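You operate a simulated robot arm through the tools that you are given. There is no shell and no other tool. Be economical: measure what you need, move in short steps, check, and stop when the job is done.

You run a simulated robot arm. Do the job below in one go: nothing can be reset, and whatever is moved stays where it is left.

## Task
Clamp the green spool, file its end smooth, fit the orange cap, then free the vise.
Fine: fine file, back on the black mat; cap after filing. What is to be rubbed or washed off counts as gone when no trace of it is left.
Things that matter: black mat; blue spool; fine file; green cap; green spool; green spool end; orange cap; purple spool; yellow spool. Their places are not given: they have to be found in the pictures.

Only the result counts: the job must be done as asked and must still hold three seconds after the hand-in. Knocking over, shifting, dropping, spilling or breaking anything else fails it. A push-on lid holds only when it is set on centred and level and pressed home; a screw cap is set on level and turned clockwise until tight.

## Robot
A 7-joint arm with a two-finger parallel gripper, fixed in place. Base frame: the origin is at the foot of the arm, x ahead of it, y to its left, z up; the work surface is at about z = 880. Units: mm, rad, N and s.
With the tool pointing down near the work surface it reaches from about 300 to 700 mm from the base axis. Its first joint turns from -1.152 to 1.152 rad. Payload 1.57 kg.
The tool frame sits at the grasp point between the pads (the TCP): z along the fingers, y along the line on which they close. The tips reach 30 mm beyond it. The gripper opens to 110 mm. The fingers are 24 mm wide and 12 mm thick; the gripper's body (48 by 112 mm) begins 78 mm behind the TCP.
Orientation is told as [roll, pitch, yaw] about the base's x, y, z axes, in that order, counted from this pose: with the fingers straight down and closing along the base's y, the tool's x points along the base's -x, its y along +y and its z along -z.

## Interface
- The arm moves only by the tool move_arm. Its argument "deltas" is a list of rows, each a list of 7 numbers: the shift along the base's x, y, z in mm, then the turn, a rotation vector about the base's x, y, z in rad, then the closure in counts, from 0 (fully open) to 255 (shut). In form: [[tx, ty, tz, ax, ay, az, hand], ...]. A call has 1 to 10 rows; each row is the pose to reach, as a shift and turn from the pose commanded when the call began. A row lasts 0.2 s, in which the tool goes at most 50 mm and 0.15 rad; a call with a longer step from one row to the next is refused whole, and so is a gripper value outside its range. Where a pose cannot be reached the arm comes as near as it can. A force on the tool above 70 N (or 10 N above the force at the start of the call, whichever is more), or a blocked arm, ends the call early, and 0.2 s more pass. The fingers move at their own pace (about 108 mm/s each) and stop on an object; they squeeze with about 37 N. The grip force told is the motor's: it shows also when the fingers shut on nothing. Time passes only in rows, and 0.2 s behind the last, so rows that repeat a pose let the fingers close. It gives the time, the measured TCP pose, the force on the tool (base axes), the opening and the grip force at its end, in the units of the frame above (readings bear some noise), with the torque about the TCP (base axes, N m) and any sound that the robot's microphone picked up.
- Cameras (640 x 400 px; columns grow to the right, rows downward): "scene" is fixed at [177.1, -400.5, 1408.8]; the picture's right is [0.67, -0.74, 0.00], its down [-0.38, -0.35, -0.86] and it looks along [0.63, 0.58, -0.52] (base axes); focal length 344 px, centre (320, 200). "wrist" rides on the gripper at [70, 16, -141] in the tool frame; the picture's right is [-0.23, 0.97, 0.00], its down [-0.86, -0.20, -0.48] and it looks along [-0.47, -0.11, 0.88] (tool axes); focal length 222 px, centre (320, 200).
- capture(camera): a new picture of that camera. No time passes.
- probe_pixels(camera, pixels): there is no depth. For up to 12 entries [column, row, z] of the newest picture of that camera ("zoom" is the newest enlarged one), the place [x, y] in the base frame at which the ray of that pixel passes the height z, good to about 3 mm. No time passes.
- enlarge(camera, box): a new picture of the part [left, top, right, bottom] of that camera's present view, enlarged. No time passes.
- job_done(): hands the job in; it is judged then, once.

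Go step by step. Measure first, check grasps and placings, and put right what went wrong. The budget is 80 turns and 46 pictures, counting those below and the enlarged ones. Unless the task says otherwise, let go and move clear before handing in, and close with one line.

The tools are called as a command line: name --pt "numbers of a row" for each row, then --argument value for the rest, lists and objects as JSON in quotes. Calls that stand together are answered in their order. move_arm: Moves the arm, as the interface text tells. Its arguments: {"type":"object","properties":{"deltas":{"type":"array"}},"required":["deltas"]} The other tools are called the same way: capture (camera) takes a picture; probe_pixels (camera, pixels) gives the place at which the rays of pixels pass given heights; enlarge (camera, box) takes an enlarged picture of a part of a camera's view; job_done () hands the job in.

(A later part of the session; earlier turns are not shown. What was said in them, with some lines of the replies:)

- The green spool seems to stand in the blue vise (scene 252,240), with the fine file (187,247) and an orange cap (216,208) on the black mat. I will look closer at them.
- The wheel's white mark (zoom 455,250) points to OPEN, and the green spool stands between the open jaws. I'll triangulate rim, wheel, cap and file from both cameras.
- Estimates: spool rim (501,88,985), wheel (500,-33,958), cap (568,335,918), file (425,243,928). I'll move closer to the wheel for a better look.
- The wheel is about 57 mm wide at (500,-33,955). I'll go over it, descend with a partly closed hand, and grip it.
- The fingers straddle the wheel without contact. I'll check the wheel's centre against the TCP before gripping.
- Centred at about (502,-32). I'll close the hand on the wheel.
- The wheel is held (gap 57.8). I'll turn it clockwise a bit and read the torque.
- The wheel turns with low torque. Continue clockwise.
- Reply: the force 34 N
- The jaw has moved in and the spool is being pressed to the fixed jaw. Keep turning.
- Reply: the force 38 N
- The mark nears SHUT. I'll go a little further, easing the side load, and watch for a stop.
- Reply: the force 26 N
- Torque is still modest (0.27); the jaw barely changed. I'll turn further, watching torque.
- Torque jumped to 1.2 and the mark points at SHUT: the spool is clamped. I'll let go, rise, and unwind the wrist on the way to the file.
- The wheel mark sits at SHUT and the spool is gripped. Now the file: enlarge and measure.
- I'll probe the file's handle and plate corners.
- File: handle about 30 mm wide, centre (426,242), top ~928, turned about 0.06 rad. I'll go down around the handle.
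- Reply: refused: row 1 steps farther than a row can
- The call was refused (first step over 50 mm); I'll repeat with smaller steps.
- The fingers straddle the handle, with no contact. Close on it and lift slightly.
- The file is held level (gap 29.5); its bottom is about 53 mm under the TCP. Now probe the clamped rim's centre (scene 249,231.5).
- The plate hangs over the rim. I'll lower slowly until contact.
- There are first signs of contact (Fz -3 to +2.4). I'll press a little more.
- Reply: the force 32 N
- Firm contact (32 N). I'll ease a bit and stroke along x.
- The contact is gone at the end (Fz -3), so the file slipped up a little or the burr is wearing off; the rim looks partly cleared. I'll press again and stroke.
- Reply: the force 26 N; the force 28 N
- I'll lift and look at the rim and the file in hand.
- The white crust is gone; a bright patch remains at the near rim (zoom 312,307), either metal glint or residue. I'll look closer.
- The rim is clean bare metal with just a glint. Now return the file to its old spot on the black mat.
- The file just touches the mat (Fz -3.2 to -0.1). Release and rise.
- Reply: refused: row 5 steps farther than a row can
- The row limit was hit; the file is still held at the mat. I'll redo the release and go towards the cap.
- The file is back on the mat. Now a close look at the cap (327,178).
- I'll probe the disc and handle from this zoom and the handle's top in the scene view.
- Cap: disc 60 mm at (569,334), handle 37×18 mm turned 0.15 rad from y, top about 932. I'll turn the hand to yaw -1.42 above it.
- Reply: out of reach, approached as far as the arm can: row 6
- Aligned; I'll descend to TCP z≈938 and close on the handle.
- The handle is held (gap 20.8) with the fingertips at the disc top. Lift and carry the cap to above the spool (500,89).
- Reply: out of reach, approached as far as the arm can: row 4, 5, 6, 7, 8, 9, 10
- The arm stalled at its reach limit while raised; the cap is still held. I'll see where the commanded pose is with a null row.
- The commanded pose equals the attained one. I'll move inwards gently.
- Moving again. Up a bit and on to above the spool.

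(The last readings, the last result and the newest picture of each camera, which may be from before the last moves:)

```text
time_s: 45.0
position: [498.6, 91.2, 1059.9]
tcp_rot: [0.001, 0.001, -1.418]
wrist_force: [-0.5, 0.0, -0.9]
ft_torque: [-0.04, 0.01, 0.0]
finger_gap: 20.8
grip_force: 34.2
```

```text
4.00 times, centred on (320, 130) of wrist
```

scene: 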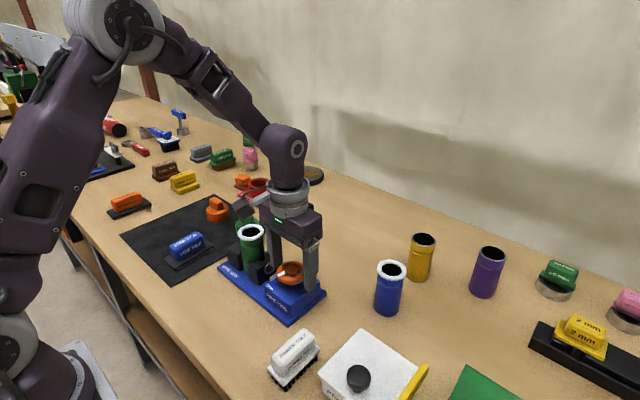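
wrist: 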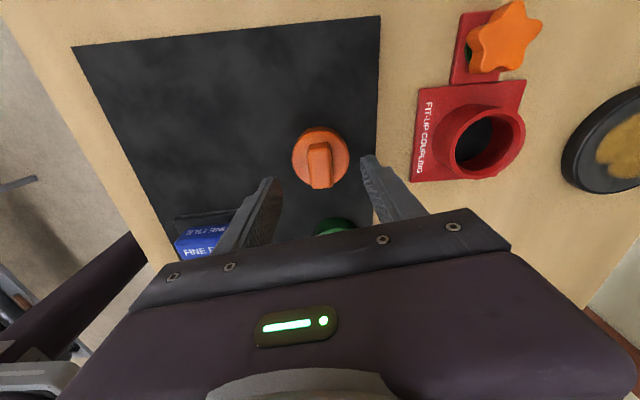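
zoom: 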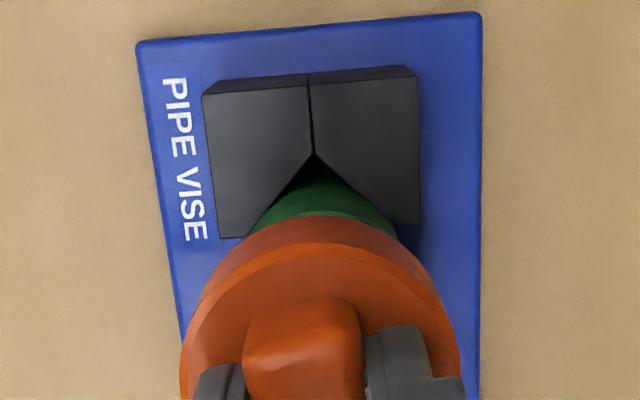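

The cap sits about 1.4 mm off toward the scene's left; I estimate a correction of (+1.3,-0.7) mm. Then lower slowly.

move_arm --pt "1.3 -0.7 -5 0 0 0 255" --pt "1.3 -0.7 -9 0 0 0 255" --pt "1.3 -0.7 -11 0 0 0 255" --pt "1.3 -0.7 -13 0 0 0 255" --pt "1.3 -0.7 -15 0 0 0 255" --pt "1.3 -0.7 -17 0 0 0 255"

```text
time_s: 46.4
position: [498.8, 90.6, 1041.2]
tcp_rot: [0.001, 0.001, -1.42]
wrist_force: [0.2, -1.1, 0.0]
ft_torque: [0.01, -0.02, -0.02]
finger_gap: 20.8
grip_force: 34.2
```

No force at z 1041, so the cap may already be slipping over the rim. I'll check.

enlarge --camera "scene" --box '[210, 200, 290, 250]'

```text
8.00 times, centred on (250, 225) of scene
```

zoom: 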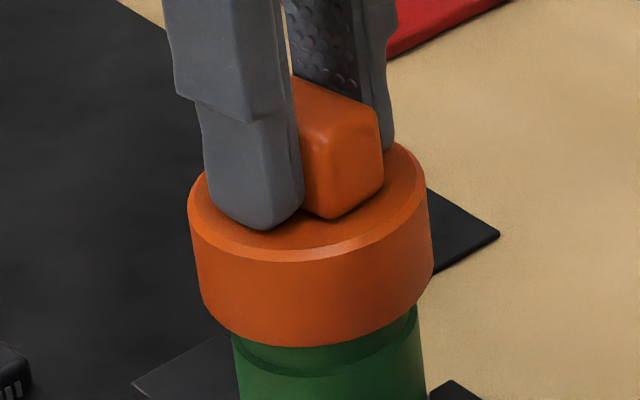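

The cap now covers the rim and looks centred. Continue slowly downwards.

move_arm --pt "0 0 -2 0 0 0 255" --pt "0 0 -4 0 0 0 255" --pt "0 0 -6 0 0 0 255" --pt "0 0 -8 0 0 0 255"

```text
time_s: 47.4
position: [499.4, 90.0, 1032.6]
tcp_rot: [0.002, 0.002, -1.42]
wrist_force: [-0.2, 0.2, -0.5]
ft_torque: [-0.01, 0.01, -0.02]
finger_gap: 20.6
grip_force: 34.1
```

move_arm --pt "0 0 -2 0 0 0 255" --pt "0 0 -4 0 0 0 255" --pt "0 0 -6 0 0 0 255" --pt "0 0 -8 0 0 0 255"

```text
time_s: 48.4
position: [498.0, 91.2, 1026.4]
tcp_rot: [0.002, 0.0, -1.419]
wrist_force: [-0.3, 0.4, 7.2]
ft_torque: [0.15, 0.12, 0.0]
finger_gap: 20.4
grip_force: 33.8
```

Contact at z≈1026. Press it home, watching the force.

move_arm --pt "0 0 -1 0 0 0 255" --pt "0 0 -2 0 0 0 255" --pt "0 0 -3 0 0 0 255" --pt "0 0 -3 0 0 0 255"

```text
time_s: 49.3
position: [500.5, 91.2, 1025.0]
tcp_rot: [0.009, 0.002, -1.419]
wrist_force: [-0.6, -0.2, 11.8]
ft_torque: [-0.1, 0.23, -0.02]
finger_gap: 20.5
grip_force: 34.1
stopped in row 4: the force on the tool passed its limit at 72 N (the readings are from after the stop); the commanded pose is now the measured one
```

It took 72 N; I'll look whether it is seated.

enlarge --camera "scene" --box '[210, 200, 290, 250]'

```text
8.00 times, centred on (250, 225) of scene
```

zoom: 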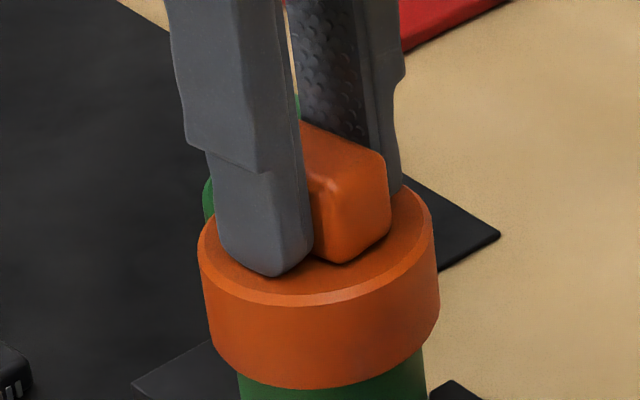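

It looks level and over the shoulder. One more firm press to check that it doesn't move further.

move_arm --pt "0 0 -1 0 0 0 255" --pt "0 0 -2 0 0 0 255" --pt "0 0 -3 0 0 0 255" --pt "0 0 -4 0 0 0 255" --pt "0 0 -5 0 0 0 255"

```text
time_s: 50.0
position: [501.5, 90.2, 1026.1]
tcp_rot: [0.015, 0.002, -1.418]
wrist_force: [-1.6, 1.0, 13.6]
ft_torque: [-0.07, 0.38, 0.02]
finger_gap: 20.8
grip_force: 34.0
stopped in row 3: the force on the tool passed its limit at 73 N (the readings are from after the stop); the commanded pose is now the measured one
```

It is bottomed out. Release, rise and inspect.

move_arm --pt "0 0 0.5 0 0 0 120" --pt "0 0 1 -0.005 0 0 100" --pt "0 0 30 -0.015 0 0 100" --pt "0 0 70 -0.015 0 0 100" --pt "0 -30 105 -0.015 0 0 100" --pt "0 -70 105 -0.015 0 0 80" --pt "0 -115 105 -0.015 0 0 80"

enlarge --camera "scene" --box '[200, 200, 328, 280]'

```text
time_s: 51.6
position: [502.1, -24.9, 1133.1]
tcp_rot: [0.011, -0.011, -1.417]
wrist_force: [-0.4, -0.3, 0.4]
ft_torque: [0.02, -0.01, -0.01]
finger_gap: 75.4
grip_force: 0.1
```

```text
5.00 times, centred on (264, 240) of scene
```

zoom: 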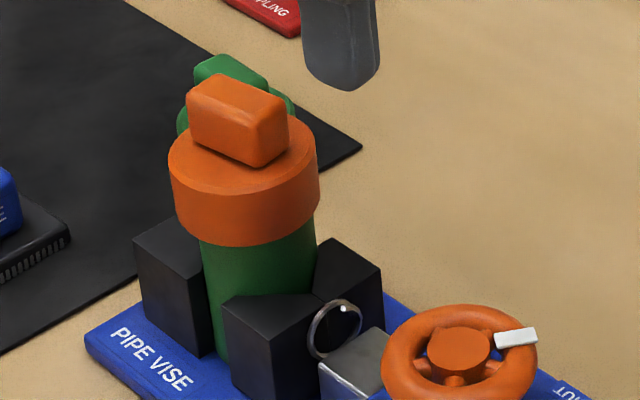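

The cap sits level and home. Next: correct a small tool tilt, then wind the wrist to yaw -3.7 above the wheel, for opening it counter-clockwise.

move_arm --pt "-1 -7 0 0.009 0.0126 0 80"

move_arm --pt "0 0 0 0 0 -0.14 80" --pt "0 0 0 0 0 -0.28 80" --pt "0 0 0 0 0 -0.42 80" --pt "0 0 0 0 0 -0.56 80" --pt "0 0 0 0 0 -0.7 80" --pt "0 0 0 0 0 -0.84 80" --pt "0 0 0 0 0 -0.98 80" --pt "0 0 0 0 0 -1.12 80" --pt "0 0 0 0 0 -1.26 80" --pt "0 0 0 0 0 -1.4 80"

move_arm --pt "0 0 0 0 0 -0.14 80" --pt "0 0 0 0 0 -0.28 80" --pt "0 0 0 0 0 -0.42 80" --pt "0 0 0 0 0 -0.56 80" --pt "0 0 0 0 0 -0.7 80" --pt "0 0 0 0 0 -0.84 80"

```text
time_s: 52.0
position: [500.4, -31.9, 1133.1]
tcp_rot: [-0.003, -0.002, -1.418]
wrist_force: [0.0, 0.0, -0.2]
ft_torque: [-0.02, 0.01, 0.04]
finger_gap: 75.7
grip_force: 0.0
```

```text
time_s: 54.2
position: [501.1, -31.2, 1130.5]
tcp_rot: [-0.002, -0.004, -2.819]
wrist_force: [0.5, 0.7, -0.8]
ft_torque: [0.01, -0.02, -0.06]
finger_gap: 75.5
grip_force: 0.1
```

```text
time_s: 55.6
position: [498.9, -31.5, 1130.3]
tcp_rot: [-0.003, -0.003, 2.625]
wrist_force: [1.0, 0.2, 1.5]
ft_torque: [-0.03, -0.02, -0.01]
finger_gap: 75.6
grip_force: 0.0
```

Now descend round the wheel at the pose used before (z≈974) and grip.

move_arm --pt "1 0 -45 0 0 0 80" --pt "1 0 -90 0 0 0 80" --pt "1 0 -130 0 0 0 80" --pt "1 0 -148 0 0 0 80" --pt "1 0 -156 0 0 0 80" --pt "1 0 -156 0 0 0 255" --pt "1 0 -156 0 0 0 255"

```text
time_s: 57.2
position: [499.8, -32.7, 974.0]
tcp_rot: [-0.004, -0.002, 2.628]
wrist_force: [4.3, 8.7, -2.0]
ft_torque: [0.59, -0.93, 0.18]
finger_gap: 59.7
grip_force: 44.7
```

Gripped (59.7). Turn counter-clockwise.

move_arm --pt "0 0 0 0 0 0.13 255" --pt "0 0 0 0 0 0.26 255" --pt "0 0 0 0 0 0.39 255" --pt "0 0 0 0 0 0.52 255" --pt "0 0 0 0 0 0.65 255" --pt "0 0 0 0 0 0.78 255" --pt "0 0 0 0 0 0.91 255" --pt "0 0 0 0 0 1.04 255" --pt "0 0 0 0 0 1.17 255" --pt "0 0 0 0 0 1.3 255"

enlarge --camera "scene" --box '[210, 200, 338, 290]'

```text
time_s: 59.4
position: [501.3, -31.4, 974.6]
tcp_rot: [-0.003, -0.004, -2.356]
wrist_force: [-4.5, -2.1, -24.3]
ft_torque: [-0.73, 0.2, -0.14]
finger_gap: 59.6
grip_force: 44.7
```

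```text
4.44 times, centred on (274, 245) of scene
```

zoom: 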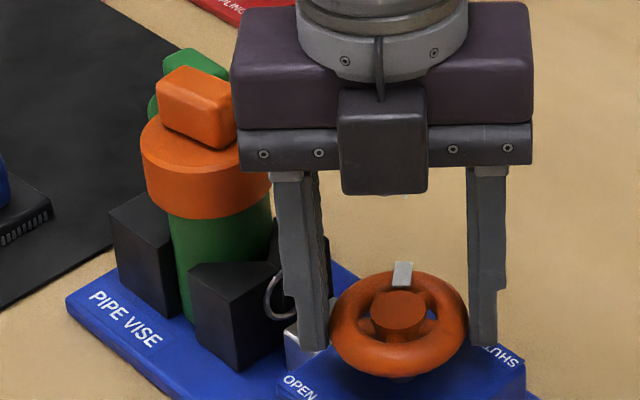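

The wheel follows; keep turning.

move_arm --pt "0 0 0 0 0 0.13 255" --pt "0 0 0 0 0 0.26 255" --pt "0 0 0 0 0 0.39 255" --pt "0 0 0 0 0 0.52 255" --pt "0 0 0 0 0 0.65 255" --pt "0 0 0 0 0 0.78 255" --pt "0 0 0 0 0 0.91 255" --pt "0 0 0 0 0 1.04 255" --pt "0 0 0 0 0 1.17 255" --pt "0 0 0 0 0 1.3 255"

move_arm --pt "0 0 0 0 0 0.1 255" --pt "0 0 0 0 0 0.2 255" --pt "0 0 0 0 0 0.3 255" --pt "0 0 0 0 0 0.4 255" --pt "0 0 0 0 0 0.5 255"

enlarge --camera "scene" --box '[210, 200, 338, 290]'

```text
time_s: 61.6
position: [499.7, -31.3, 974.7]
tcp_rot: [-0.004, -0.001, -1.055]
wrist_force: [-27.6, -10.5, 3.5]
ft_torque: [-0.44, 0.22, -0.19]
finger_gap: 59.4
grip_force: 45.1
```

```text
time_s: 62.8
position: [499.6, -31.8, 975.0]
tcp_rot: [-0.003, -0.001, -0.557]
wrist_force: [-22.8, -13.4, 4.3]
ft_torque: [0.18, 0.87, -0.19]
finger_gap: 59.6
grip_force: 45.0
```

```text
4.44 times, centred on (274, 245) of scene
```

zoom: 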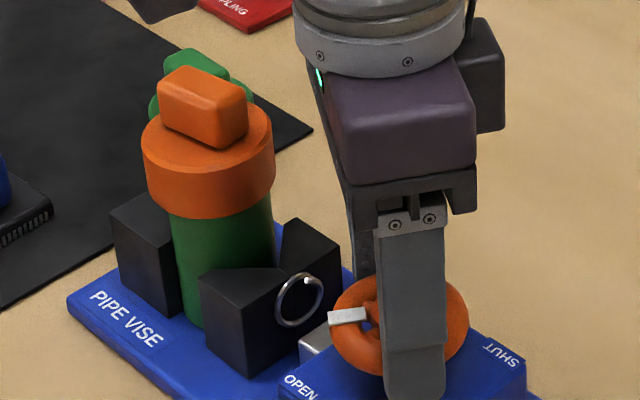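

The jaw has backed off and the mark nears OPEN. Turn on to the stop.

move_arm --pt "0 0 0 0 0 0.1 255" --pt "0 0 0 0 0 0.2 255" --pt "0 0 0 0 0 0.3 255" --pt "0 0 0 0 0 0.4 255"

```text
time_s: 63.8
position: [499.4, -33.8, 974.4]
tcp_rot: [-0.002, 0.0, -0.158]
wrist_force: [-19.7, -16.5, 4.2]
ft_torque: [-0.11, 0.98, -0.65]
finger_gap: 59.7
grip_force: 44.8
```

The torque rises to -0.65: at the OPEN stop. Let go and move clear.

move_arm --pt "0 0 0 0 0 0.05 255" --pt "0 0 0 0 0 0 80" --pt "0 0 0 0 0 0 80" --pt "0 0 35 0 0 0 80" --pt "0 0 80 0 0 0 80" --pt "0 0 125 0 0 0 80" --pt "0 0 170 0 0 0 80" --pt "-45 0 180 0 0 0 80"

capture --camera "scene"

enlarge --camera "scene" --box '[210, 200, 338, 290]'

```text
time_s: 65.6
position: [459.0, -31.0, 1153.6]
tcp_rot: [-0.001, -0.004, -0.158]
wrist_force: [0.3, -0.1, 0.1]
ft_torque: [-0.02, -0.02, 0.02]
finger_gap: 75.7
grip_force: 0.0
```

```text
3 pictures are left
```

scene: 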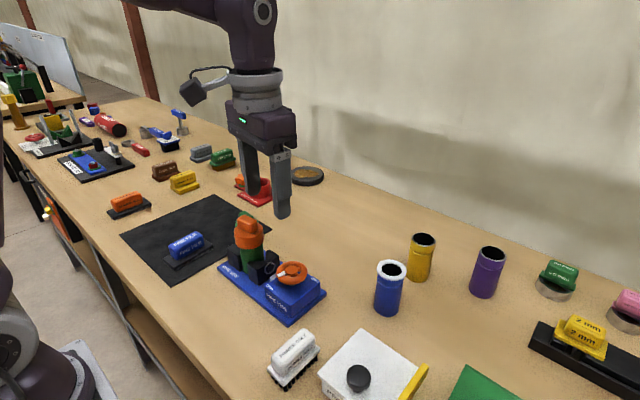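

```text
4.44 times, centred on (274, 245) of scene
```

zoom: 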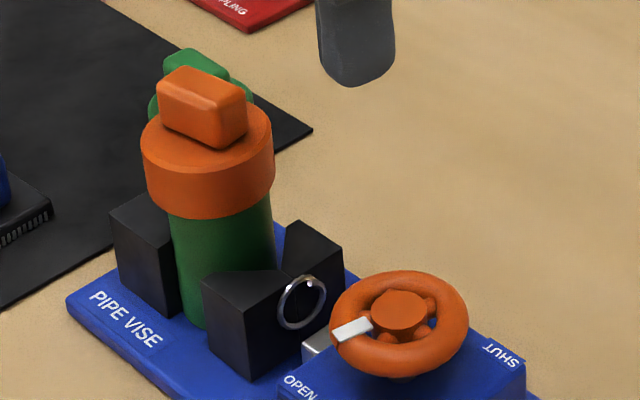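

The last pictures show the wheel mark at OPEN (zoom 350,330), the jaw backed off, the filed green spool upright with the orange cap level on it, and the fine file on the mat (187,246). Everything else looks unmoved and the hand is clear, so I'm handing in.

job_done

```text
The job is handed in.
```

I handed the job in with the green spool filed clean, the orange cap pressed on it, the vise open again and the fine file back on the black mat.
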